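You operate a simulated robot arm through the tools that you are given. There is no shell and no other tool. Be economical: measure what you need, move in short steps, check, and stop when the job is done.

You are at the controls of a simulated two-armed robot. One attempt, no reset.

TASK
Wipe up the spill on the layout table top with the rag and put it back.

It is judged by the outcome, as a careful person would: the job done as asked, and still so three seconds after it is handed in. It fails if anything else is knocked over, pushed out of place, dropped, spilled or broken.

THE ROBOT
Two 6-joint arms with two-finger parallel grippers on one trunk, on a base that drives. Base frame: it is fixed to the floor where the robot stands at the start and does not move with it; the origin is under the middle of the robot, x ahead of it, y to its left, z up; the surface under the hand at the start is at about z = 80. Units: cm, degrees, N and s.
The left shoulder is at the start at [6, 14.1, 94.9], the right one opposite. With the tool pointing down near the work surface each hand reaches from about 30 to 70 cm from the robot's upright axis, wherever it stands, measured 20 degrees to its own side. Payload 3.43 kg a hand.
The tool frame of a hand sits at the grasp point between the pads (the TCP): z along the fingers, y along the line on which they close. The tips reach 3 cm beyond it. The gripper opens to 9.4 cm. The fingers are 2.8 cm wide and 1 cm thick; the gripper's body (5 by 9.6 cm) begins 5.5 cm behind the TCP.
Orientation is that of the tool frame in the base frame, as [roll, pitch, yaw] about the fixed x, y, z axes, in that order (R = Rz(yaw) Ry(pitch) Rx(roll)). With the fingers straight down and closing along the base's y, the tool's x points along the base's -x, its y along +y and its z along -z.

THE INTERFACE
- The arms move only by the tool apply_moves. It takes "left_rows", "right_rows" or both (then of equal length, played together; a hand with none holds still); each is a list of rows, each a list of 7 numbers: the shift along the tool's x, y, z in cm, then the turn, a rotation vector about the tool's x, y, z in degrees, then the finger opening in cm, from 0 to 9.4. In form: [[x, y, z, rx, ry, rz, grip], ...]. A call has 1 to 20 rows; each row shifts and turns the commanded pose from where the row before left it, along the tool's axes as they then stand. A row lasts 0.2 s, in which the tool goes at most 5 cm and 8.6 degrees; a call with a longer step from one row to the next is refused whole, and so is a gripper value outside its range. Where a pose cannot be reached the arm comes as near as it can. A force on the tool above 40 N (or 10 N above the force at the start of the call, whichever is more), or a blocked arm, ends the call early, and 0.2 s more pass. Each finger travels about 15.3 cm/s and halts on what it meets, pressing with about 28 N; the grip force reading is that of the motor and also rises with nothing between the fingers. The clock runs only during rows and for 0.2 s after the last one: add rows that do not move to give the fingers time. It gives the time, the measured TCP pose, the force on the tool (base axes), the opening and the grip force at its end, in the units of the frame above (readings bear some noise), with the torque about the TCP (base axes, N m) and any sound that the robot's microphone picked up, and new pictures: "views" is both (left out), scene, wrist or none (wrist: the cameras of the hands that moved).
- Cameras (640 x 400 px; columns grow to the right, rows downward): "scene" is now at [12.98, -1.69, 153.79]; the picture's right is [-0.18, -0.98, 0.00], its down [-0.86, 0.16, -0.48] and it looks along [0.47, -0.09, -0.88] (base axes); focal length 287 px, centre (320, 200). "left" rides on the left gripper at [7.6, -1.4, -10.2] in its tool frame; the picture's right is [0.18, 0.98, 0.00], its down [-0.75, 0.14, -0.64] and it looks along [-0.63, 0.12, 0.77] (tool axes); focal length 243 px, centre (320, 200). "right" rides on the right gripper at [7.6, 1.4, -10.2] in its tool frame; the picture's right is [-0.18, 0.98, 0.00], its down [-0.75, -0.14, -0.64] and it looks along [-0.63, -0.12, 0.77] (tool axes); focal length 243 px, centre (320, 200). There is no depth. A picture from a camera that has moved, and an enlarged one, comes with that camera's place and axes in the base frame and with its lens. The place of the scene camera against the robot may be out by one fixed shift of up to 1.2 cm in any direction.
- lift_body(by): slides the trunk up (or, below 0, down) by that many cm; the arms and the scene camera ride with it, the base frame stays. It gives what a move gives, with no picture.
- base_move(legs): drives the robot by 1 to 6 legs, each [ahead, left, turn to the left] in cm, cm and degrees, along the robot's own axes; the way and the turn of a leg run together, so that a leg with both is an arc; at most 150 cm and 180 degrees a leg. The arms and the cameras ride along, it lands a little off, and it stops where it bumps. It gives what a move gives, and a new picture of the scene camera.
- turn_head(pan, tilt): turns the head with the scene camera to pan (to the left, within 86 degrees either way) and tilt (down, from -29 to 69), counted from straight ahead of the robot. It gives what a move gives, and a new picture of the scene camera.
- inspect(camera, box): a new picture of the part [left, top, right, bottom] of that camera's present view, enlarged. It takes no simulated time.
- hand_in(): hands the job in; it is judged then, once.

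Work in short steps. Places have to be worked out from the pictures, the camera data and where the tool is seen: move nearer, look again, correct. Check each grasp and each placing, and mend what went wrong. You have 120 turns and 260 pictures in all, those below and enlarged ones among them. Open the grippers and draw the arms clear of the work before you hand the job in, unless the task says otherwise; then end with one line.

The tools are called after "Call:" as a command line: name --argument value ..., lists and objects as JSON in quotes. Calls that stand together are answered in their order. apply_moves: Moves the arms, as the interface text tells. Its arguments: {"type":"object","properties":{"left_rows":{"type":"array","items":{"type":"array","items":{"type":"number"}}},"right_rows":{"type":"array","items":{"type":"array","items":{"type":"number"}}},"views":{"type":"string","enum":["both","scene","wrist","none"]}},"required":[]} The other tools are called the same way: lift_body (by) slides the trunk up or down; base_move (legs) drives the base; turn_head (pan, tilt) turns the head that bears the scene camera; inspect (camera, box) takes an enlarged picture of a part of a camera's view; hand_in () hands the job in.

At the start:

```text
clock: 0.0
left_tool_pos: [38.78, 14.38, 101.96]
left_orientation: [180.0, 0.0, -179.9]
left_contact_force: [0.3, 0.1, -0.5]
left_torque: [-0.02, 0.05, 0.0]
left_finger_gap: 9.41
left_grasp_force: 0.1
right_tool_pos: [38.09, -16.16, 101.27]
right_orientation: [179.9, 0.1, -179.8]
right_contact_force: [-0.6, -0.7, 0.5]
right_torque: [0.0, -0.03, -0.03]
right_finger_gap: 9.4
right_grasp_force: 0.0
trunk travel left (down, up): [-52.5, 6.5]
robot x, y, heading: [0.07, -0.03, -0.3]
head pan, tilt: [-10.3, 61.3]
```

scene: 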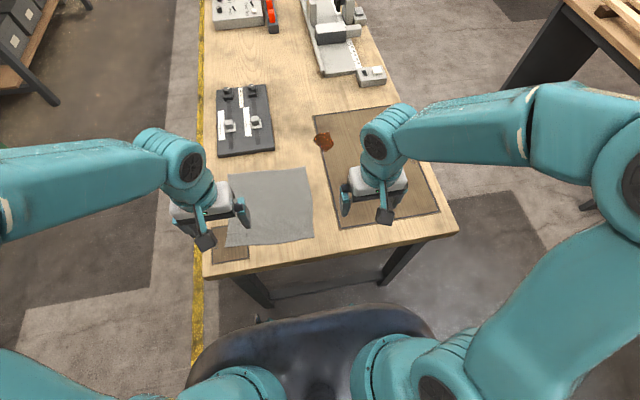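
right: 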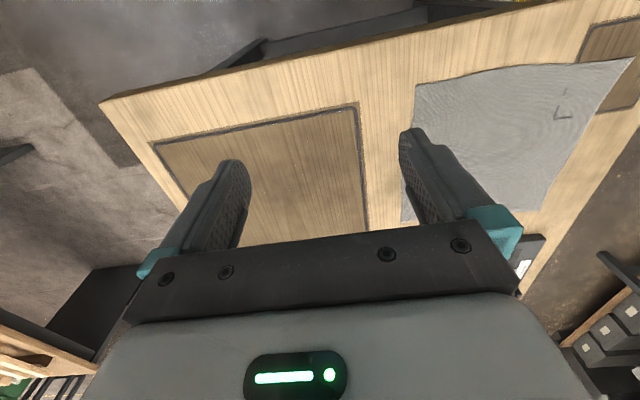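
left: 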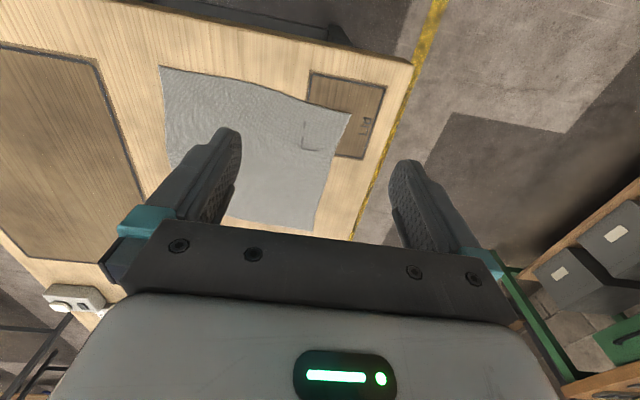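

The grey rag lies at about x 41–66, y −7 to 18 on the table, and the spill is near [74, −15]. I'll look closer at both before moving.

Call:
inspect --camera "scene" --box '[200, 80, 440, 270]'

Call:
inspect --camera "left" --box '[130, 40, 420, 240]'

Call:
turn_head --pan -10 --tilt 35

```text
2.11 times, centred on (320, 175) of scene
camera zoom: at [12.98, -1.69, 153.79], right [-0.18, -0.98, 0.0], down [-0.86, 0.16, -0.48], along [0.47, -0.09, -0.88], focal length 604 px, centre (320, 253)
```

zoom: 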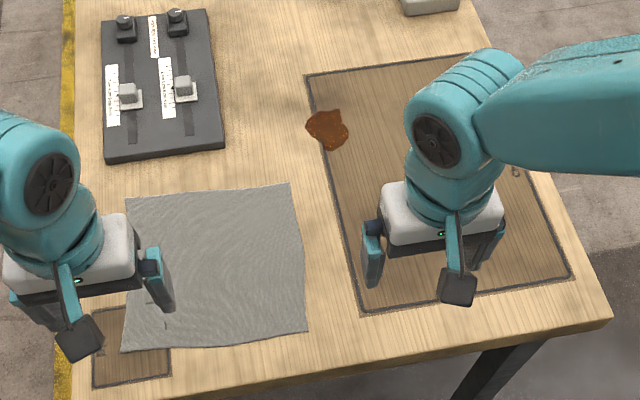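

```text
2.00 times, centred on (275, 140) of left
camera zoom: at [31.04, 12.95, 112.16], right [-0.19, 0.98, 0.0], down [0.75, 0.14, 0.64], along [0.63, 0.12, -0.77], focal length 485 px, centre (410, 320)
```

zoom: 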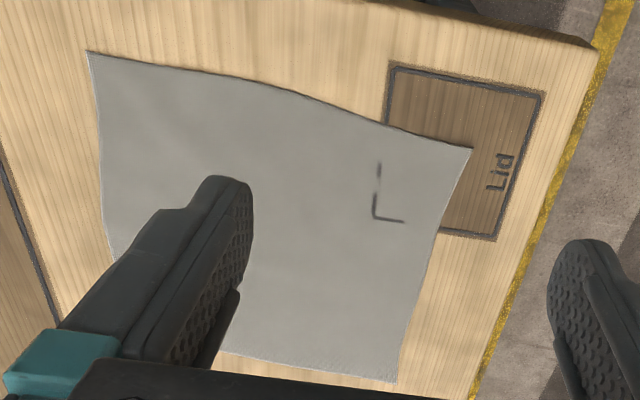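

```text
clock: 0.9
left_tool_pos: [38.69, 14.23, 101.92]
left_orientation: [180.0, 0.0, -179.8]
left_contact_force: [0.1, 0.5, 0.2]
left_torque: [-0.01, 0.03, 0.0]
left_finger_gap: 9.4
left_grasp_force: 0.0
right_tool_pos: [38.16, -16.3, 101.2]
right_orientation: [179.8, 0.0, -179.8]
right_contact_force: [0.2, -0.8, 0.7]
right_torque: [0.02, -0.04, 0.01]
right_finger_gap: 9.39
right_grasp_force: 0.1
trunk travel left (down, up): [-52.5, 6.5]
robot x, y, heading: [-0.13, 0.16, -0.1]
head pan, tilt: [-10.0, 35.0]
camera scene: at [15.25, -2.07, 157.37], right [-0.17, -0.98, 0.0], down [-0.57, 0.1, -0.82], along [0.81, -0.14, -0.57], focal length 287 px, centre (320, 200)
```

scene: 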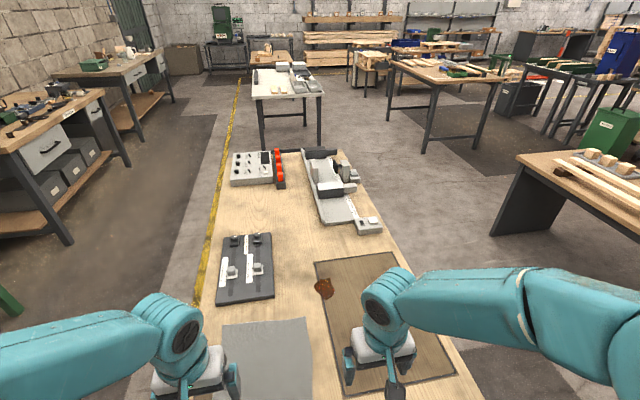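

The grey sheet is the rag (the "Lid" outline shows through it). The spill is about 75 cm out, beyond straight-down reach, so I check the clearance between base and table before driving nearer.

Call:
turn_head --pan 0 --tilt 69

Call:
inspect --camera "scene" --box '[160, 150, 480, 350]'

Call:
inspect --camera "right" --box '[80, 0, 640, 350]'

```text
clock: 1.9
left_tool_pos: [38.57, 14.2, 101.98]
left_orientation: [180.0, 0.0, -179.9]
left_contact_force: [0.2, 0.2, -0.8]
left_torque: [0.01, -0.01, -0.01]
left_finger_gap: 9.41
left_grasp_force: 0.1
right_tool_pos: [38.08, -16.07, 101.23]
right_orientation: [179.9, 0.1, -179.8]
right_contact_force: [-0.5, -0.5, 0.5]
right_torque: [-0.01, -0.01, 0.02]
right_finger_gap: 9.4
right_grasp_force: 0.1
trunk travel left (down, up): [-52.5, 6.5]
robot x, y, heading: [-0.13, 0.07, -0.0]
head pan, tilt: [0.0, 68.8]
camera scene: at [12.18, -0.54, 153.01], right [0.0, -1.0, 0.0], down [-0.93, 0.0, -0.36], along [0.36, 0.0, -0.93], focal length 287 px, centre (320, 200)
```

scene: 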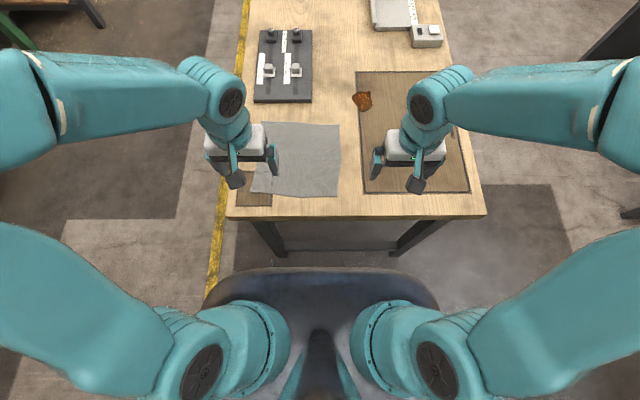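

```text
2.00 times, centred on (320, 250) of scene
camera zoom: at [12.18, -0.54, 153.01], right [0.0, -1.0, 0.0], down [-0.93, 0.0, -0.36], along [0.36, 0.0, -0.93], focal length 574 px, centre (320, 100)
```

zoom: 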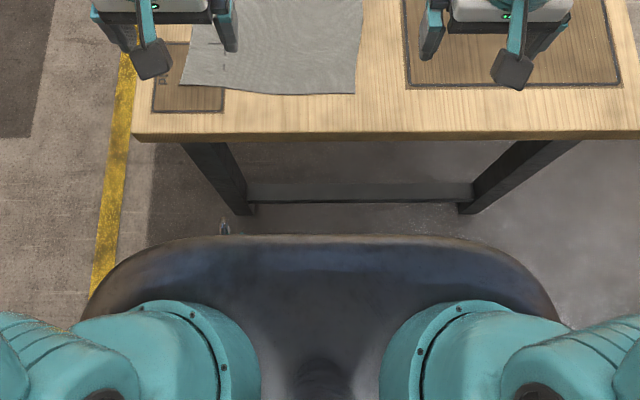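

```text
1.14 times, centred on (360, 175) of right
camera zoom: at [30.38, -14.88, 111.39], right [0.18, 0.98, 0.0], down [0.75, -0.14, 0.64], along [0.63, -0.12, -0.77], focal length 277 px, centre (274, 229)
```

zoom: 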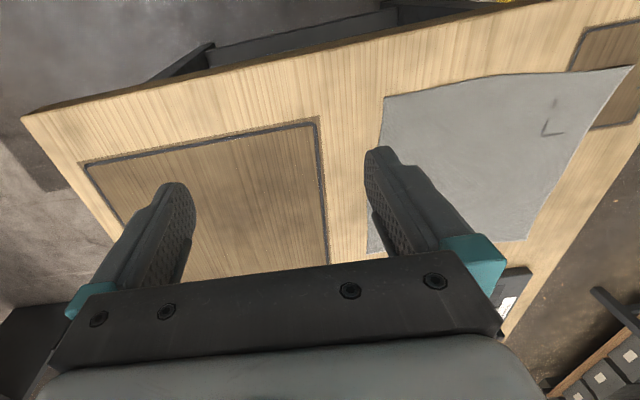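

Base front is about 5 cm from the table legs, so I'll try to avoid driving. Moving the right hand over the far-right part of the rag (about [60, −1]), with fingers partly open.

Call:
apply_moves --right_rows '[[-3.67, 2.5, 1.5, 0, 0, 0, 6], [-3.67, 2.5, 1.5, 0, 0, 0, 6], [-3.67, 2.5, 1.5, 0, 0, 0, 6], [-3.67, 2.5, 1.5, 0, 0, 0, 6], [-3.67, 2.5, 1.5, 0, 0, 0, 6], [-3.67, 2.5, 1.5, 0, 0, 0, 6], [0, 0, 0, 0, 0, 0, 6]]'

```text
clock: 3.5
left_tool_pos: [38.5, 14.23, 102.13]
left_orientation: [180.0, 0.0, -179.8]
left_contact_force: [-0.7, 0.1, 1.1]
left_torque: [-0.02, -0.05, 0.02]
left_finger_gap: 9.39
left_grasp_force: 0.0
right_tool_pos: [59.8, -1.2, 92.4]
right_orientation: [179.8, 0.1, -179.7]
right_contact_force: [0.6, -0.3, 1.2]
right_torque: [0.01, -0.05, 0.01]
right_finger_gap: 5.99
right_grasp_force: 0.0
trunk travel left (down, up): [-52.5, 6.5]
robot x, y, heading: [0.13, 0.22, -0.1]
head pan, tilt: [0.0, 68.8]
camera scene: at [11.87, -0.7, 153.03], right [0.0, -1.0, 0.0], down [-0.93, 0.0, -0.36], along [0.36, 0.0, -0.93], focal length 287 px, centre (320, 200)
camera right: at [52.05, 0.1, 102.57], right [0.18, 0.98, 0.0], down [0.75, -0.14, 0.64], along [0.63, -0.11, -0.77], focal length 243 px, centre (320, 200)
```

scene: 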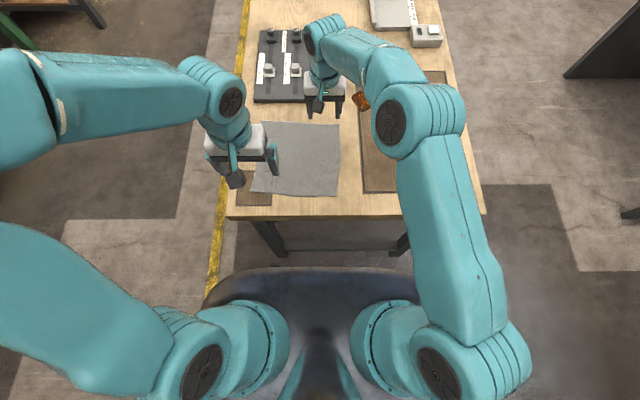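
right: 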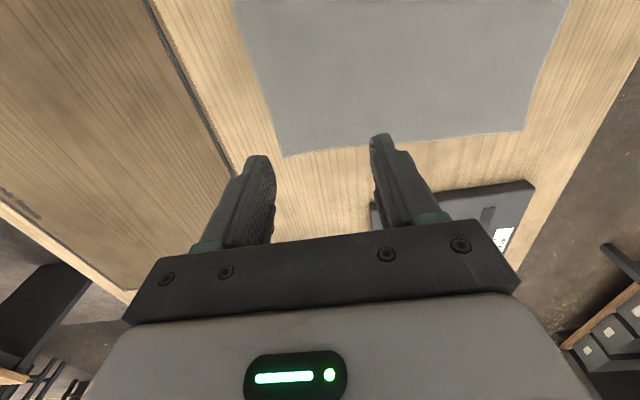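

The rag's far-right corner is at [64, −6], confirmed by the wrist camera. I shift 1.5 cm left and descend to just above the cloth.

Call:
apply_moves --right_rows '[[0, 0.8, 3, 0, 0, 0, 6], [0, 0.8, 3, 0, 0, 0, 6], [0, 0, 2, 0, 0, 0, 6], [0, 0, 0.5, 0, 0, 0, 6], [0, 0, 0.5, 0, 0, 0, 6], [0, 0, 0.3, 0, 0, 0, 6]]' --views "wrist"

```text
clock: 4.9
left_tool_pos: [38.52, 14.24, 101.98]
left_orientation: [180.0, 0.1, -179.9]
left_contact_force: [0.5, -0.2, -0.7]
left_torque: [-0.02, -0.02, 0.02]
left_finger_gap: 9.4
left_grasp_force: 0.0
right_tool_pos: [60.12, 0.59, 83.07]
right_orientation: [179.9, 0.4, -179.8]
right_contact_force: [0.9, 1.1, 10.3]
right_torque: [-0.28, 0.08, 0.03]
right_finger_gap: 6.01
right_grasp_force: 0.1
trunk travel left (down, up): [-52.5, 6.5]
robot x, y, heading: [-0.04, 0.19, 0.4]
head pan, tilt: [0.0, 68.8]
camera right: at [52.26, 1.84, 93.28], right [0.18, 0.98, 0.0], down [0.75, -0.14, 0.65], along [0.64, -0.11, -0.76], focal length 243 px, centre (320, 200)
```

right: 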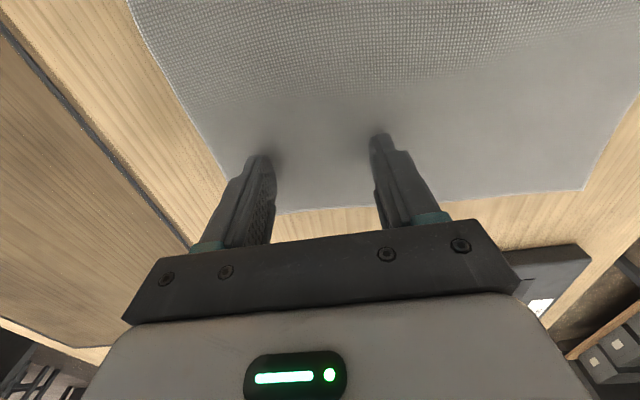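

Both fingertips press the cloth with about 10 N. Closing the fingers here to pinch up a fold.

Call:
apply_moves --right_rows '[[0, 0, 0, 0, 0, 0, 4], [0, 0, 0, 0, 0, 0, 2], [0, 0, 0, 0, 0, 0, 0], [0, 0, 0, 0, 0, 0, 0], [0, 0, 0, 0, 0, 0, 0]]' --views "wrist"

```text
clock: 6.1
left_tool_pos: [38.59, 14.26, 102.02]
left_orientation: [180.0, 0.1, -179.9]
left_contact_force: [-0.8, 0.0, -0.5]
left_torque: [0.0, 0.01, 0.0]
left_finger_gap: 9.42
left_grasp_force: 0.1
right_tool_pos: [60.02, 0.54, 83.06]
right_orientation: [179.9, 0.3, -179.8]
right_contact_force: [0.8, -0.3, 24.0]
right_torque: [0.0, 0.04, 0.01]
right_finger_gap: 0.26
right_grasp_force: 28.1
trunk travel left (down, up): [-52.5, 6.5]
robot x, y, heading: [-0.27, -0.07, 0.2]
head pan, tilt: [0.0, 68.8]
camera right: at [52.23, 1.83, 93.28], right [0.18, 0.98, 0.0], down [0.75, -0.14, 0.65], along [0.63, -0.11, -0.76], focal length 243 px, centre (320, 200)
```

right: 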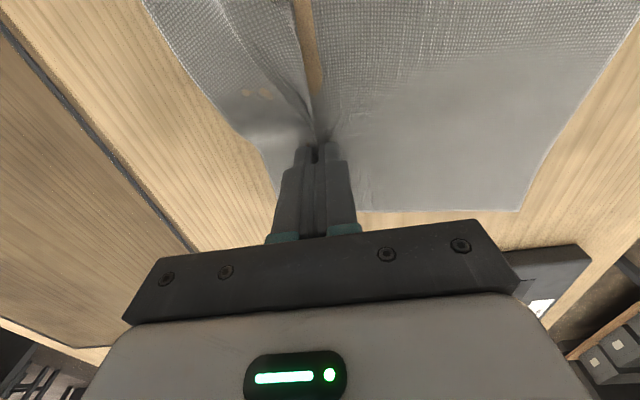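

A fold is held (gap 0.26 cm). Lifting 5 cm to check the cloth follows.

Call:
apply_moves --right_rows '[[0, 0, -1.5, 0, 0, 0, 0], [0, 0, -1.5, 0, 0, 0, 0], [0, 0, -1.5, 0, 0, 0, 0], [0, 0, 0, 0, 0, 0, 0]]'

```text
clock: 7.1
left_tool_pos: [38.59, 14.33, 102.02]
left_orientation: [180.0, 0.0, -179.9]
left_contact_force: [-0.3, 0.3, 0.9]
left_torque: [-0.01, -0.01, -0.01]
left_finger_gap: 9.38
left_grasp_force: 0.1
right_tool_pos: [60.02, 0.53, 87.55]
right_orientation: [179.9, 0.0, -179.7]
right_contact_force: [-0.8, 0.4, 0.4]
right_torque: [0.0, -0.02, 0.0]
right_finger_gap: 0.24
right_grasp_force: 27.8
trunk travel left (down, up): [-52.5, 6.5]
robot x, y, heading: [0.07, -0.03, -0.1]
head pan, tilt: [0.0, 68.8]
camera scene: at [12.08, -0.54, 153.01], right [0.0, -1.0, 0.0], down [-0.93, 0.0, -0.36], along [0.36, 0.0, -0.93], focal length 287 px, centre (320, 200)
camera right: at [52.27, 1.81, 97.65], right [0.18, 0.98, 0.0], down [0.75, -0.14, 0.64], along [0.63, -0.12, -0.77], focal length 243 px, centre (320, 200)
```

scene: 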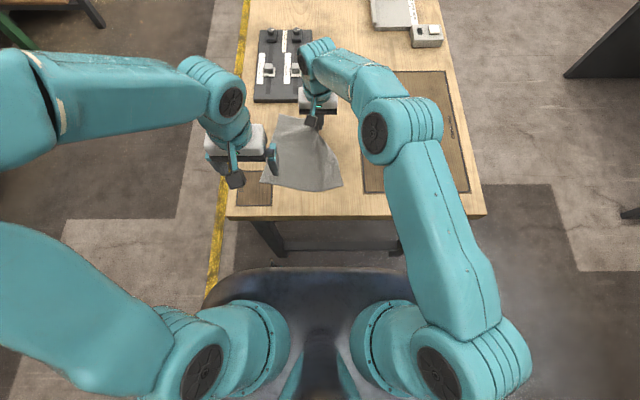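
right: 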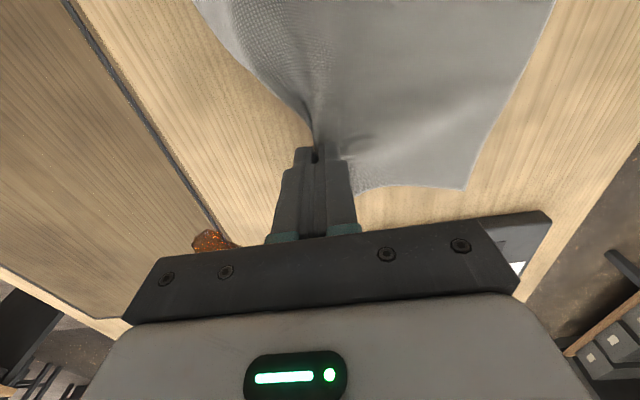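

The cloth is held. Carrying it low toward the spill at about [73, −14], seeing whether the reach holds.

Call:
apply_moves --right_rows '[[-2.6, -2.9, 0, 0, 0, 0, 0], [-2.6, -2.9, 0, 0, 0, 0, 0], [-2.6, -2.9, 0, 0, 0, 0, 0], [-2.6, -2.9, 0, 0, 0, 0, 0], [-2.6, -2.9, 0, 0, 0, 0, 0], [0, 0, 0, 0, 0, 0, 0]]'

```text
clock: 8.5
left_tool_pos: [38.74, 14.36, 101.98]
left_orientation: [-179.9, 0.1, -179.9]
left_contact_force: [-0.2, 0.4, -0.4]
left_torque: [-0.01, -0.03, 0.01]
left_finger_gap: 9.42
left_grasp_force: 0.1
right_tool_pos: [65.95, -12.82, 87.54]
right_orientation: [180.0, 0.0, -179.8]
right_contact_force: [0.1, 0.3, -1.9]
right_torque: [-0.02, 0.0, 0.01]
right_finger_gap: 0.24
right_grasp_force: 27.8
right hand out of reach, approached as far as the arm can: row 2, 3, 4, 5
trunk travel left (down, up): [-52.5, 6.5]
robot x, y, heading: [-0.28, -0.27, -0.2]
head pan, tilt: [0.0, 68.8]
camera scene: at [12.25, -0.45, 153.0], right [0.0, -1.0, 0.0], down [-0.93, 0.0, -0.36], along [0.36, 0.0, -0.93], focal length 287 px, centre (320, 200)
camera right: at [58.23, -11.44, 97.8], right [0.18, 0.98, 0.0], down [0.75, -0.14, 0.64], along [0.63, -0.12, -0.77], focal length 243 px, centre (320, 200)
```

scene: 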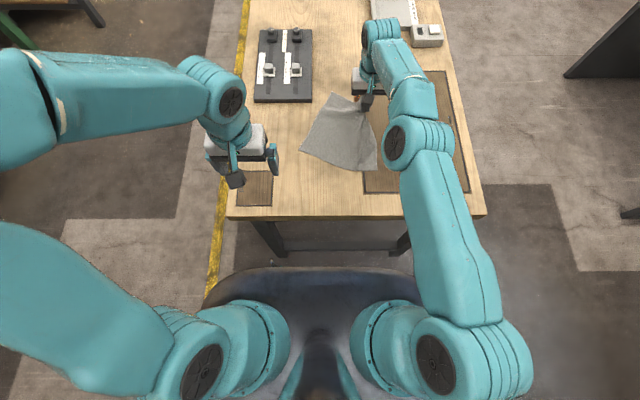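
right: 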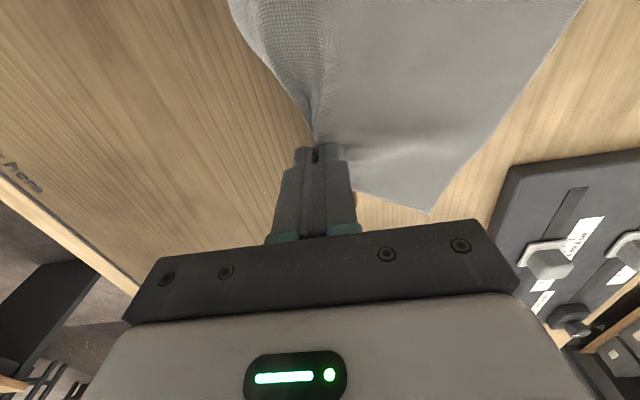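

Straight-down reach ends at x≈66. I'll tilt the fingers forward about 25° (wrist toward the robot) to gain reach, no driving.

Call:
apply_moves --right_rows '[[0, 0, 0, 0, -6.5, 0, 0], [0, 0, 0, 0, -6.5, 0, 0], [0, 0, 0, 0, -6.5, 0, 0], [0, 0, 0, 0, -6.5, 0, 0], [0, 0, 0, 0, 0, 0, 0], [0, 0, 0, 0, 0, 0, 0]]'

```text
clock: 9.9
left_tool_pos: [38.56, 14.41, 101.89]
left_orientation: [-179.9, 0.1, -179.9]
left_contact_force: [0.4, 0.5, 0.1]
left_torque: [0.0, -0.01, -0.02]
left_finger_gap: 9.41
left_grasp_force: 0.0
right_tool_pos: [65.88, -12.7, 87.73]
right_orientation: [180.0, 26.1, -179.7]
right_contact_force: [-0.1, 0.5, 0.6]
right_torque: [0.0, 0.0, 0.02]
right_finger_gap: 0.24
right_grasp_force: 28.1
trunk travel left (down, up): [-52.5, 6.5]
robot x, y, heading: [-0.21, -0.09, 0.1]
head pan, tilt: [0.0, 68.8]
camera scene: at [12.12, -0.52, 153.01], right [0.0, -1.0, 0.0], down [-0.93, 0.0, -0.36], along [0.36, 0.0, -0.93], focal length 287 px, centre (320, 200)
camera right: at [54.46, -11.45, 93.52], right [0.16, 0.98, 0.08], down [0.39, -0.14, 0.91], along [0.9, -0.11, -0.41], focal length 243 px, centre (320, 200)
```

scene: 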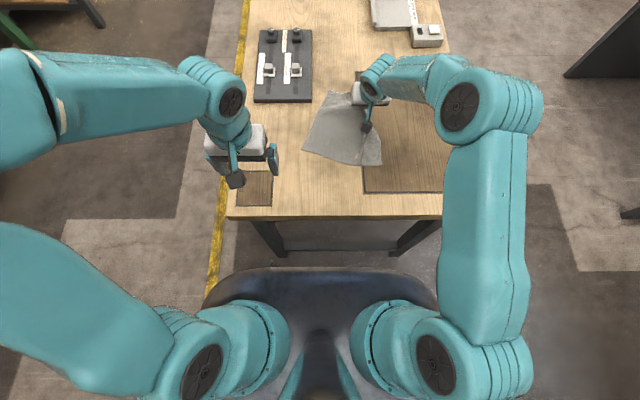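
right: 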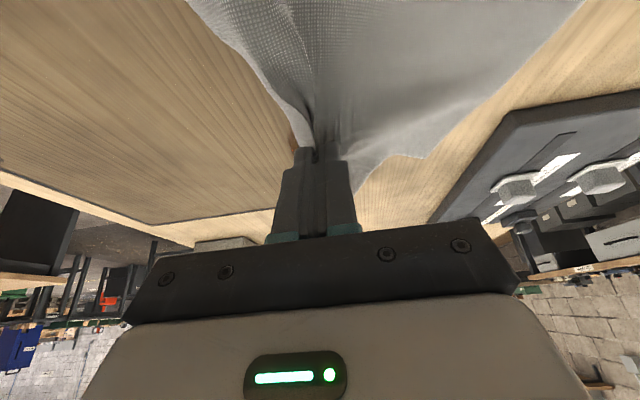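

Tilt succeeded with arm reach to spare. Now forward 6.5 cm, right 1.3 cm, and then down to place the pinched rag on the spill.

Call:
apply_moves --right_rows '[[-1.98, -0.45, 0.97, 0, 0, 0, 0], [-1.98, -0.45, 0.97, 0, 0, 0, 0], [-1.98, -0.45, 0.97, 0, 0, 0, 0], [0.7, 0, 1.4, 0, 0, 0, 0], [0.7, 0, 1.4, 0, 0, 0, 0], [0, 0, 0, 0, 0, 0, 0]]'

```text
clock: 11.3
left_tool_pos: [38.55, 14.26, 101.94]
left_orientation: [179.9, 0.0, -179.9]
left_contact_force: [-0.1, -0.9, 0.1]
left_torque: [-0.02, -0.03, -0.01]
left_finger_gap: 9.37
left_grasp_force: 0.1
right_tool_pos: [72.55, -13.9, 84.6]
right_orientation: [179.9, 26.1, -179.8]
right_contact_force: [0.2, 0.3, -0.4]
right_torque: [-0.01, 0.0, 0.04]
right_finger_gap: 0.26
right_grasp_force: 27.9
trunk travel left (down, up): [-52.5, 6.5]
robot x, y, heading: [-0.2, -0.08, 0.0]
head pan, tilt: [0.0, 68.8]
camera scene: at [12.15, -0.54, 153.01], right [0.0, -1.0, 0.0], down [-0.93, 0.0, -0.36], along [0.36, 0.0, -0.93], focal length 287 px, centre (320, 200)
camera right: at [61.04, -12.74, 90.36], right [0.16, 0.98, 0.08], down [0.4, -0.14, 0.91], along [0.9, -0.11, -0.41], focal length 243 px, centre (320, 200)
```

scene: 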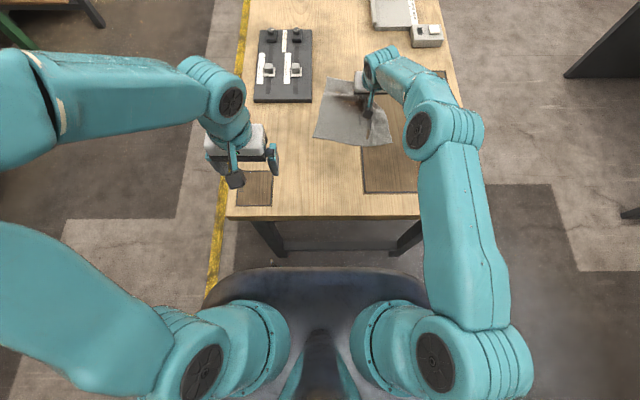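
right: 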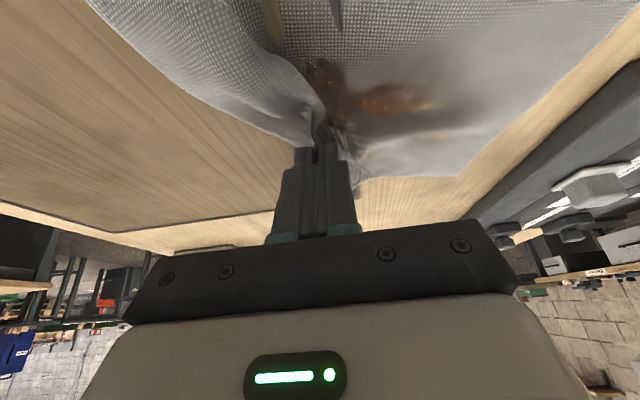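

The rag is soaking the spill up (stain on the cloth just on the near side of the fingers). I lower to light contact and scrub around the spot.

Call:
apply_moves --right_rows '[[0.53, 0, 1.08, 0, 0, 0, 0], [1.8, 0, -0.88, 0, 0, 0, 0], [1.8, 0, -0.88, 0, 0, 0, 0], [0, 2.5, 0, 0, 0, 0, 0], [-1.8, 0, 0.88, 0, 0, 0, 0], [-1.8, 0, 0.88, 0, 0, 0, 0], [-1.8, 0, 0.88, 0, 0, 0, 0], [0, -2.5, 0, 0, 0, 0, 0], [0, -2.5, 0, 0, 0, 0, 0], [1.8, 0, -0.88, 0, 0, 0, 0], [1.8, 0, -0.88, 0, 0, 0, 0], [1.8, 0, -0.88, 0, 0, 0, 0], [0, 2.5, 0, 0, 0, 0, 0], [-1.8, 0, 0.88, 0, 0, 0, 0], [-1.8, 0, 0.88, 0, 0, 0, 0], [0, 0, 0, 0, 0, 0, 0]]'

```text
clock: 14.7
left_tool_pos: [38.45, 14.22, 102.05]
left_orientation: [-179.9, 0.0, -179.9]
left_contact_force: [1.3, -0.6, -0.2]
left_torque: [0.04, 0.01, -0.03]
left_finger_gap: 9.38
left_grasp_force: 0.0
right_tool_pos: [72.57, -14.0, 83.41]
right_orientation: [179.8, 26.1, -179.9]
right_contact_force: [-3.1, 0.3, 11.7]
right_torque: [-0.03, 0.14, -0.01]
right_finger_gap: 0.23
right_grasp_force: 28.0
trunk travel left (down, up): [-52.5, 6.5]
robot x, y, heading: [0.03, -0.01, -0.1]
head pan, tilt: [0.0, 68.8]
camera scene: at [11.97, -0.57, 153.03], right [0.0, -1.0, 0.0], down [-0.93, 0.0, -0.36], along [0.36, 0.0, -0.93], focal length 287 px, centre (320, 200)
camera right: at [61.04, -12.77, 89.24], right [0.16, 0.98, 0.08], down [0.39, -0.14, 0.91], along [0.9, -0.11, -0.41], focal length 243 px, centre (320, 200)
```

scene: 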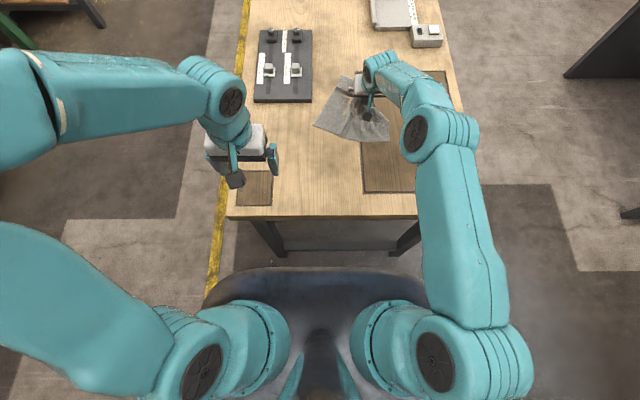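
right: 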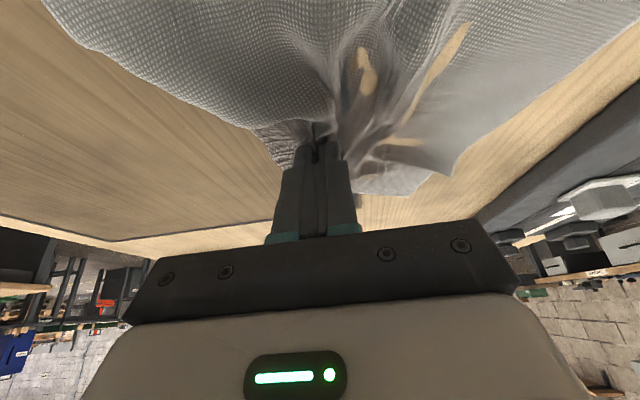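

Now I lift the rag and pull back to see whether the table is clean.

Call:
apply_moves --right_rows '[[-1.76, 0, -3.6, 0, 0, 0, 0], [-1.76, 0, -3.6, 0, 0, 0, 0], [-1.76, 0, -3.6, 0, 0, 0, 0], [-1.76, 0, -3.6, 0, 0, 0, 0], [3.6, 2.5, -1.76, 0, 0, 0, 0], [3.6, 2.5, -1.76, 0, 0, 0, 0], [3.6, 2.5, -1.76, 0, 0, 0, 0], [0, 0, 0, 0, 0, 0, 0]]'

Call:
inspect --camera "scene" --box '[240, 20, 480, 220]'

```text
clock: 16.5
left_tool_pos: [38.73, 14.18, 101.95]
left_orientation: [-179.9, -0.2, -179.9]
left_contact_force: [0.2, 0.4, -0.5]
left_torque: [-0.01, 0.03, -0.04]
left_finger_gap: 9.39
left_grasp_force: 0.1
right_tool_pos: [60.65, -6.71, 99.31]
right_orientation: [179.9, 26.0, -179.9]
right_contact_force: [0.3, -0.1, 0.1]
right_torque: [0.03, 0.03, 0.0]
right_finger_gap: 0.23
right_grasp_force: 28.1
trunk travel left (down, up): [-52.5, 6.5]
robot x, y, heading: [0.06, -0.22, 0.0]
head pan, tilt: [0.0, 68.8]
camera scene: at [12.4, -0.63, 152.98], right [0.0, -1.0, 0.0], down [-0.93, 0.0, -0.36], along [0.36, 0.0, -0.93], focal length 287 px, centre (320, 200)
camera right: at [49.16, -5.36, 105.23], right [0.16, 0.98, 0.08], down [0.4, -0.14, 0.91], along [0.9, -0.11, -0.41], focal length 243 px, centre (320, 200)
```

scene: 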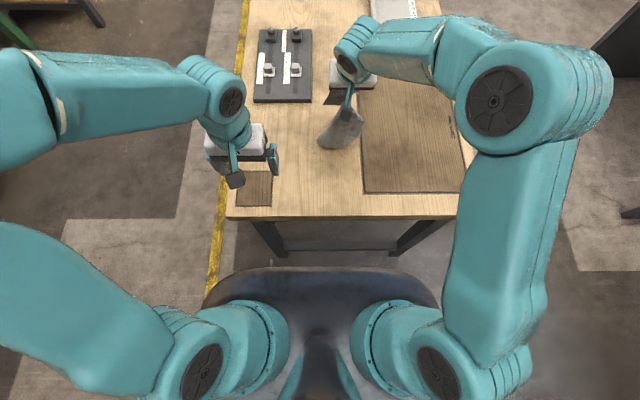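
right: 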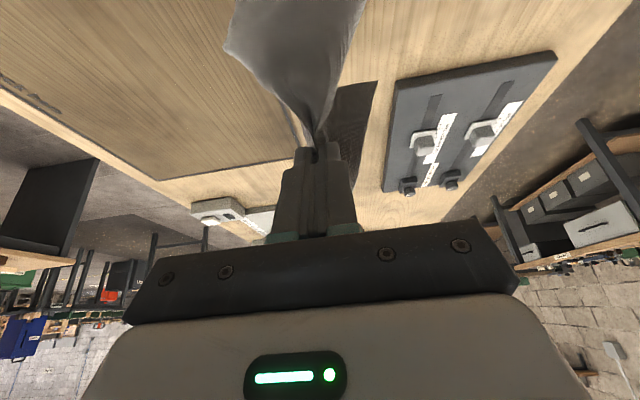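

```text
2.00 times, centred on (360, 120) of scene
camera zoom: at [12.4, -0.63, 152.98], right [0.0, -1.0, 0.0], down [-0.93, 0.0, -0.36], along [0.36, 0.0, -0.93], focal length 574 px, centre (240, 360)
```

zoom: 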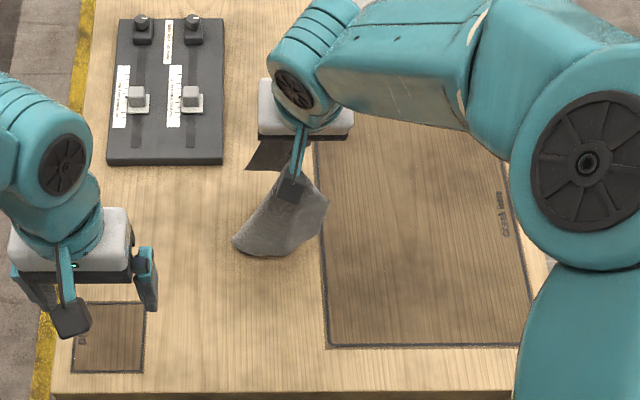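

The spot appears clean. Next I untilt and raise the right hand, and swing the left hand out to the left so the rag can be laid back from its near-left corner.

Call:
apply_moves --left_rows '[[0, 4, -2, 0, 0, 0, 9.4], [0, 4, -2, 0, 0, 0, 9.4], [0, 4, -2, 0, 0, 0, 9.4], [0, 4, -2, 0, 0, 0, 9.4], [0, 2, -2, 0, 0, 0, 9.4]]' --right_rows '[[0, 0, -2, 0, 6.5, 0, 0], [0, 0, -2, 0, 6.5, 0, 0], [0, 0, -2, 0, 6.5, 0, 0], [0, 0, -2, 0, 6.5, 0, 0], [0, 0, 0, 0, 0, 0, 0]]'

Call:
inspect --camera "scene" --box '[240, 20, 480, 220]'

```text
clock: 17.7
left_tool_pos: [38.61, 32.44, 112.12]
left_orientation: [179.9, 0.0, -179.9]
left_contact_force: [-0.2, 0.1, 0.6]
left_torque: [0.03, -0.03, 0.0]
left_finger_gap: 9.4
left_grasp_force: 0.1
right_tool_pos: [58.32, -6.7, 107.03]
right_orientation: [179.8, 0.0, -179.8]
right_contact_force: [0.7, 0.3, -0.9]
right_torque: [0.01, -0.02, 0.03]
right_finger_gap: 0.24
right_grasp_force: 28.2
trunk travel left (down, up): [-52.5, 6.5]
robot x, y, heading: [0.31, -0.27, -0.1]
head pan, tilt: [0.0, 68.8]
camera scene: at [12.07, -0.6, 153.01], right [0.0, -1.0, 0.0], down [-0.93, 0.0, -0.36], along [0.36, 0.0, -0.93], focal length 287 px, centre (320, 200)
camera right: at [50.47, -5.39, 117.24], right [0.18, 0.98, 0.0], down [0.75, -0.14, 0.64], along [0.63, -0.11, -0.77], focal length 243 px, centre (320, 200)
camera left: at [30.95, 31.04, 122.17], right [-0.19, 0.98, 0.0], down [0.75, 0.14, 0.64], along [0.63, 0.12, -0.77], focal length 243 px, centre (320, 200)
```

scene: 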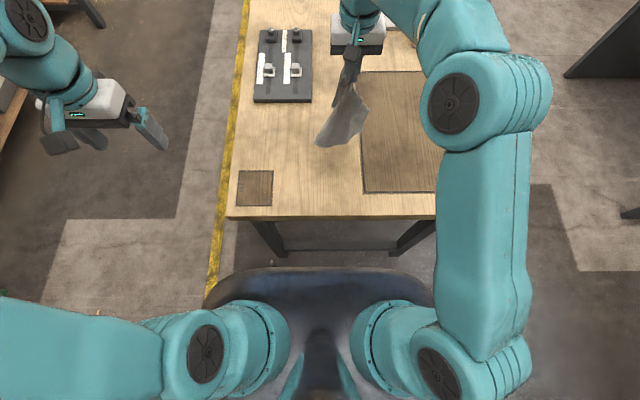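
right: 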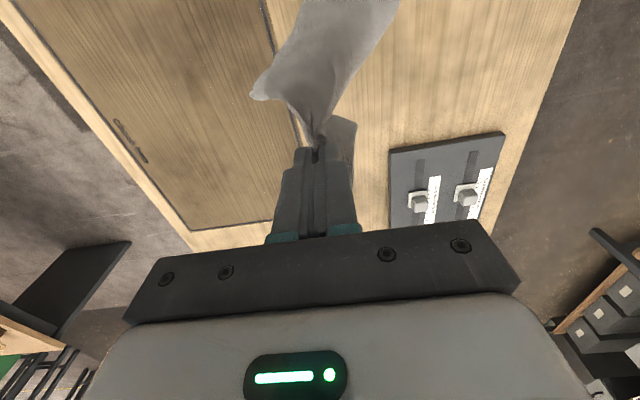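
left: 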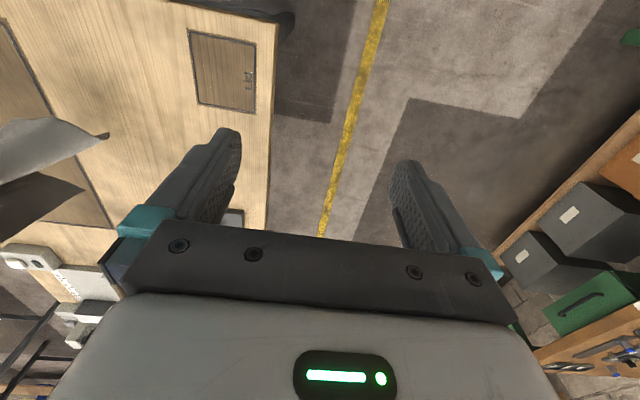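

```text
2.00 times, centred on (360, 120) of scene
camera zoom: at [12.07, -0.6, 153.01], right [0.0, -1.0, 0.0], down [-0.93, 0.0, -0.36], along [0.36, 0.0, -0.93], focal length 574 px, centre (240, 360)
```

zoom: 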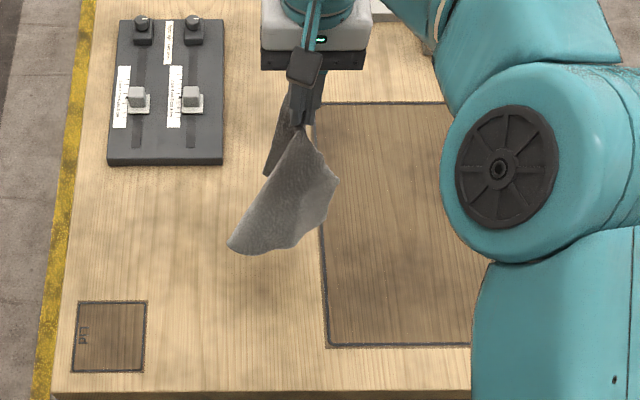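

I move the hanging rag so its trailing end is above its original near-left corner, then look before laying it down.

Call:
apply_moves --right_rows '[[2.1, 4.4, 0, 0, 0, 0, 0], [2.1, 4.4, 0, 0, 0, 0, 0], [2.1, 4.4, 0, 0, 0, 0, 0], [2.1, 4.4, 0, 0, 0, 0, 0], [0, 0, 0, 0, 0, 0, 0], [0, 0, 0, 0, 0, 0, 0]]'

Call:
inspect --camera "scene" --box '[240, 20, 480, 220]'

```text
clock: 19.1
left_tool_pos: [38.54, 32.62, 111.87]
left_orientation: [-179.9, 0.0, -179.9]
left_contact_force: [-0.1, 0.2, 0.7]
left_torque: [-0.01, 0.01, -0.02]
left_finger_gap: 9.4
left_grasp_force: 0.1
right_tool_pos: [50.03, 10.85, 107.13]
right_orientation: [179.9, 0.1, 179.8]
right_contact_force: [-0.1, 0.1, -0.3]
right_torque: [-0.01, -0.09, 0.0]
right_finger_gap: 0.23
right_grasp_force: 27.6
trunk travel left (down, up): [-52.5, 6.5]
robot x, y, heading: [0.15, 0.28, -0.1]
head pan, tilt: [0.0, 68.8]
camera scene: at [12.08, -0.33, 153.03], right [0.0, -1.0, 0.0], down [-0.93, 0.0, -0.36], along [0.36, 0.0, -0.93], focal length 287 px, centre (320, 200)
camera right: at [42.13, 12.15, 117.32], right [0.19, 0.98, 0.0], down [0.75, -0.14, 0.64], along [0.63, -0.12, -0.77], focal length 243 px, centre (320, 200)
```

scene: 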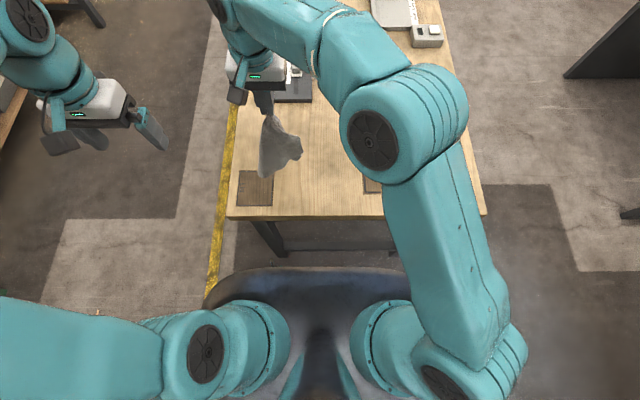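
right: 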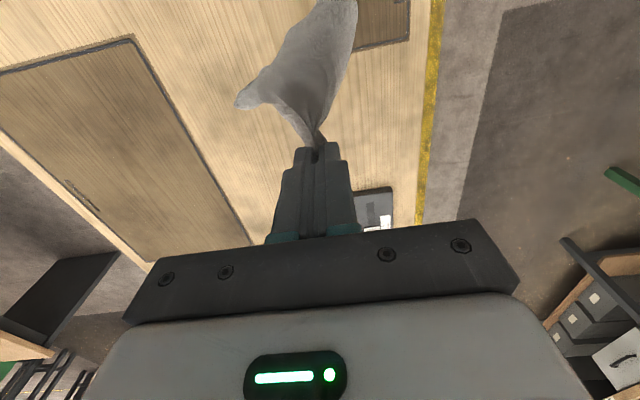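

```text
2.00 times, centred on (360, 120) of scene
camera zoom: at [12.08, -0.33, 153.03], right [0.0, -1.0, 0.0], down [-0.93, 0.0, -0.36], along [0.36, 0.0, -0.93], focal length 574 px, centre (240, 360)
```

zoom: 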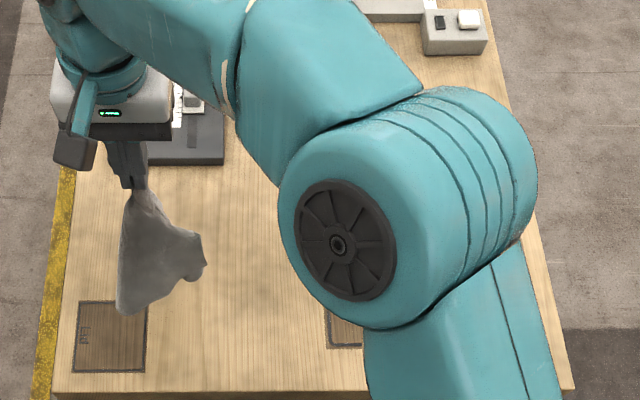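

The tail is near [46, 16], close to its original corner. Laying it down: lower until the tail touches, then arc toward the original pinch point [60, 0.5].

Call:
apply_moves --right_rows '[[0, 0, 2, 0, 0, 0, 0], [0, 0, 2, 0, 0, 0, 0], [0, 0, 0, 0, 0, 0, 0], [-1.7, -1.8, 0.75, 0, 0, 0, 0], [-1.7, -1.8, 0.75, 0, 0, 0, 0], [-1.4, -1.45, 1.75, 0, 0, 0, 0], [-1.4, -1.45, 1.75, 0, 0, 0, 0], [-1.2, -1.25, 2.5, 0, 0, 0, 0], [-1.2, -1.25, 2.5, 0, 0, 0, 0], [-0.7, -0.7, 3, 0, 0, 0, 0], [-0.7, -0.7, 3, 0, 0, 0, 0], [0, 0, 0, 0, 0, 0, 0]]'

Call:
inspect --camera "scene" --box '[200, 60, 440, 230]'

```text
clock: 21.7
left_tool_pos: [38.51, 32.34, 111.95]
left_orientation: [-179.9, -0.1, -179.8]
left_contact_force: [-1.3, 0.9, 0.1]
left_torque: [0.02, 0.0, -0.02]
left_finger_gap: 9.39
left_grasp_force: 0.1
right_tool_pos: [59.9, 0.64, 87.07]
right_orientation: [179.9, 0.1, -179.8]
right_contact_force: [-0.3, -0.2, -0.3]
right_torque: [-0.01, -0.02, 0.0]
right_finger_gap: 0.21
right_grasp_force: 28.3
trunk travel left (down, up): [-52.5, 6.5]
robot x, y, heading: [0.22, 0.06, 0.0]
head pan, tilt: [0.0, 68.8]
camera scene: at [12.08, -0.53, 153.01], right [0.0, -1.0, 0.0], down [-0.93, 0.0, -0.36], along [0.36, 0.0, -0.93], focal length 287 px, centre (320, 200)
camera right: at [52.15, 1.98, 97.26], right [0.18, 0.98, 0.0], down [0.75, -0.14, 0.64], along [0.63, -0.12, -0.77], focal length 243 px, centre (320, 200)
```

scene: 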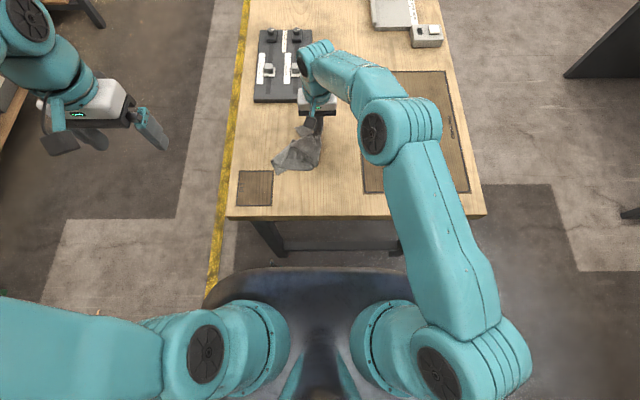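
right: 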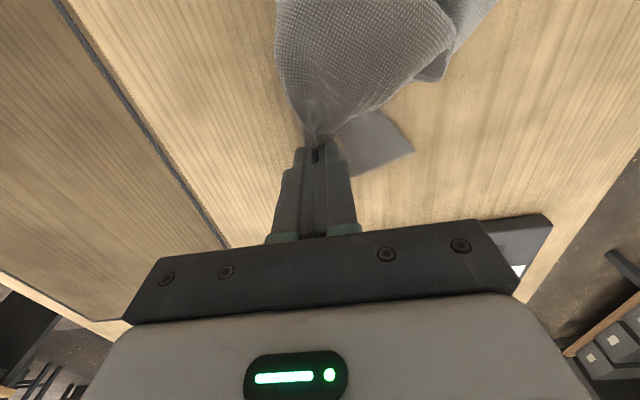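

```text
2.35 times, centred on (320, 145) of scene
camera zoom: at [12.08, -0.53, 153.01], right [0.0, -1.0, 0.0], down [-0.93, 0.0, -0.36], along [0.36, 0.0, -0.93], focal length 675 px, centre (320, 329)
```

zoom: 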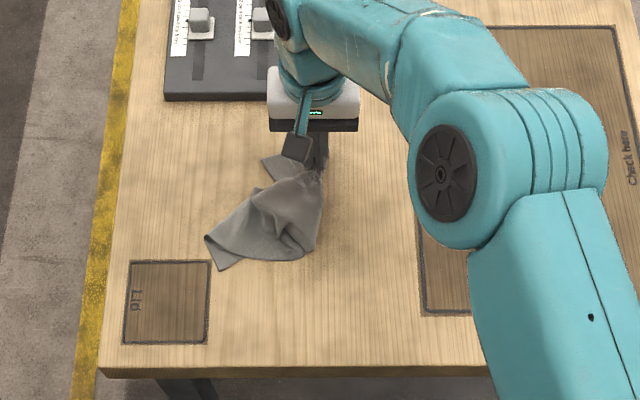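

The rag is back over its original centre (about [55, 6]), though folded. I lower and release it, then back off to inspect both rag and spill spot.

Call:
apply_moves --right_rows '[[0, 0, 1.5, 0, 0, 0, 0], [0, 0, 1.5, 0, 0, 0, 0], [0, 0, 0, 0, 0, 0, 2], [0, 0, 0, 0, 0, 0, 4], [0, 0, -3, 0, 0, 0, 4], [0, 0, -4, 0, 0, 0, 4], [0, 0, -4.5, 0, 0, 0, 4], [3.5, -3, -1, 0, 0, 0, 4], [3.5, -3, -1, 0, 0, 0, 4], [3.5, -3, -1, 0, 0, 0, 4], [3.5, -3, -1, 0, 0, 0, 4], [3.5, -3, 0, 0, 0, 0, 4], [3.5, -3, 0, 0, 0, 0, 4]]'

Call:
inspect --camera "scene" --box '[200, 60, 440, 230]'

```text
clock: 24.5
left_tool_pos: [38.5, 32.3, 111.92]
left_orientation: [-180.0, 0.2, -179.9]
left_contact_force: [-0.1, 0.4, 0.3]
left_torque: [-0.01, -0.09, -0.02]
left_finger_gap: 9.39
left_grasp_force: 0.2
right_tool_pos: [38.68, -17.75, 99.41]
right_orientation: [179.9, 0.1, -179.8]
right_contact_force: [-0.4, -0.9, 0.0]
right_torque: [0.01, -0.02, -0.02]
right_finger_gap: 3.98
right_grasp_force: 0.1
trunk travel left (down, up): [-52.5, 6.5]
robot x, y, heading: [-0.23, -0.03, -0.1]
head pan, tilt: [0.0, 68.8]
camera scene: at [11.94, -0.69, 153.03], right [0.0, -1.0, 0.0], down [-0.93, 0.0, -0.36], along [0.36, 0.0, -0.93], focal length 287 px, centre (320, 200)
camera right: at [31.04, -16.42, 109.59], right [0.18, 0.98, 0.0], down [0.75, -0.14, 0.64], along [0.63, -0.11, -0.77], focal length 243 px, centre (320, 200)
```

scene: 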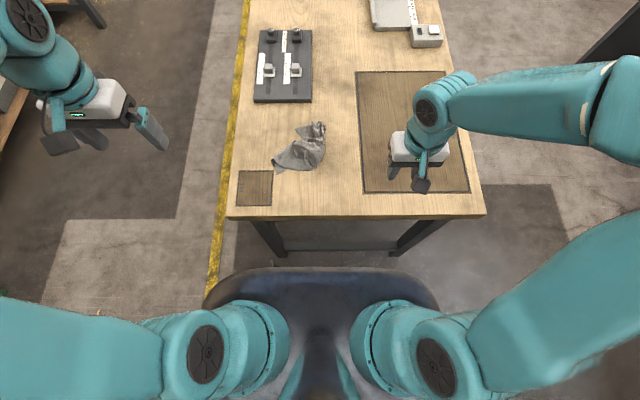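
right: 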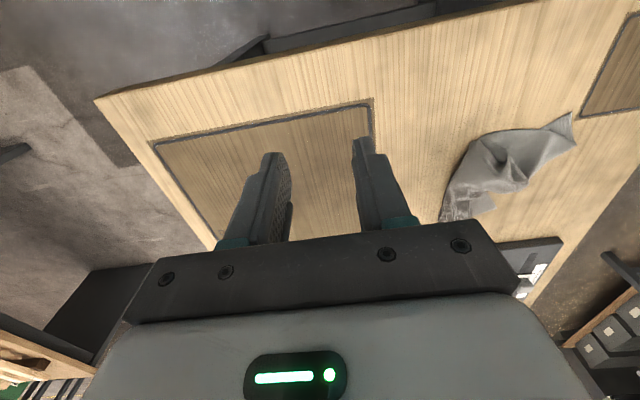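

```text
2.35 times, centred on (320, 145) of scene
camera zoom: at [11.94, -0.69, 153.03], right [0.0, -1.0, 0.0], down [-0.93, 0.0, -0.36], along [0.36, 0.0, -0.93], focal length 675 px, centre (320, 329)
```

zoom: 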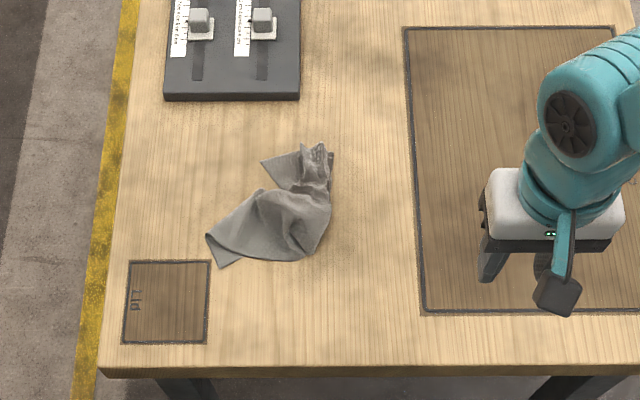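

The rag lies in its original area. I check the spill spot and the rag enlarged.

Call:
inspect --camera "scene" --box '[320, 60, 420, 130]'

Call:
inspect --camera "scene" --box '[250, 110, 350, 180]'

```text
5.71 times, centred on (370, 95) of scene
camera zoom: at [11.94, -0.69, 153.03], right [0.0, -1.0, 0.0], down [-0.93, 0.0, -0.36], along [0.36, 0.0, -0.93], focal length 1640 px, centre (34, 800)
```

zoom: 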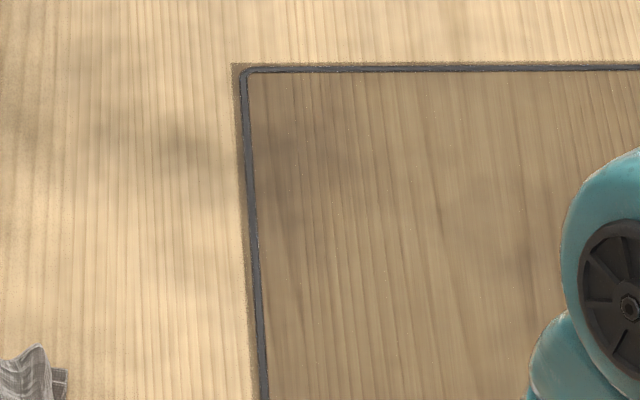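

```text
5.71 times, centred on (300, 145) of scene
camera zoom: at [11.94, -0.69, 153.03], right [0.0, -1.0, 0.0], down [-0.93, 0.0, -0.36], along [0.36, 0.0, -0.93], focal length 1640 px, centre (434, 514)
```

zoom: 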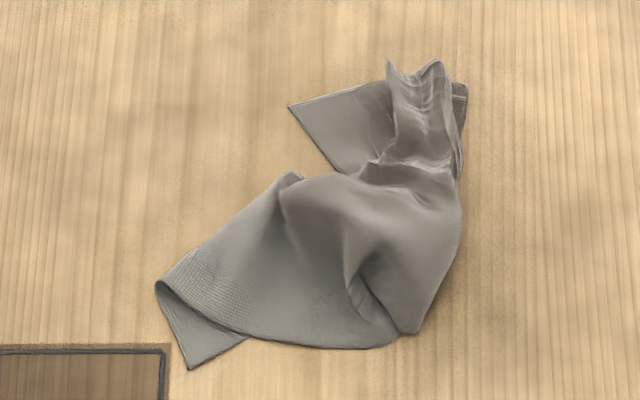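

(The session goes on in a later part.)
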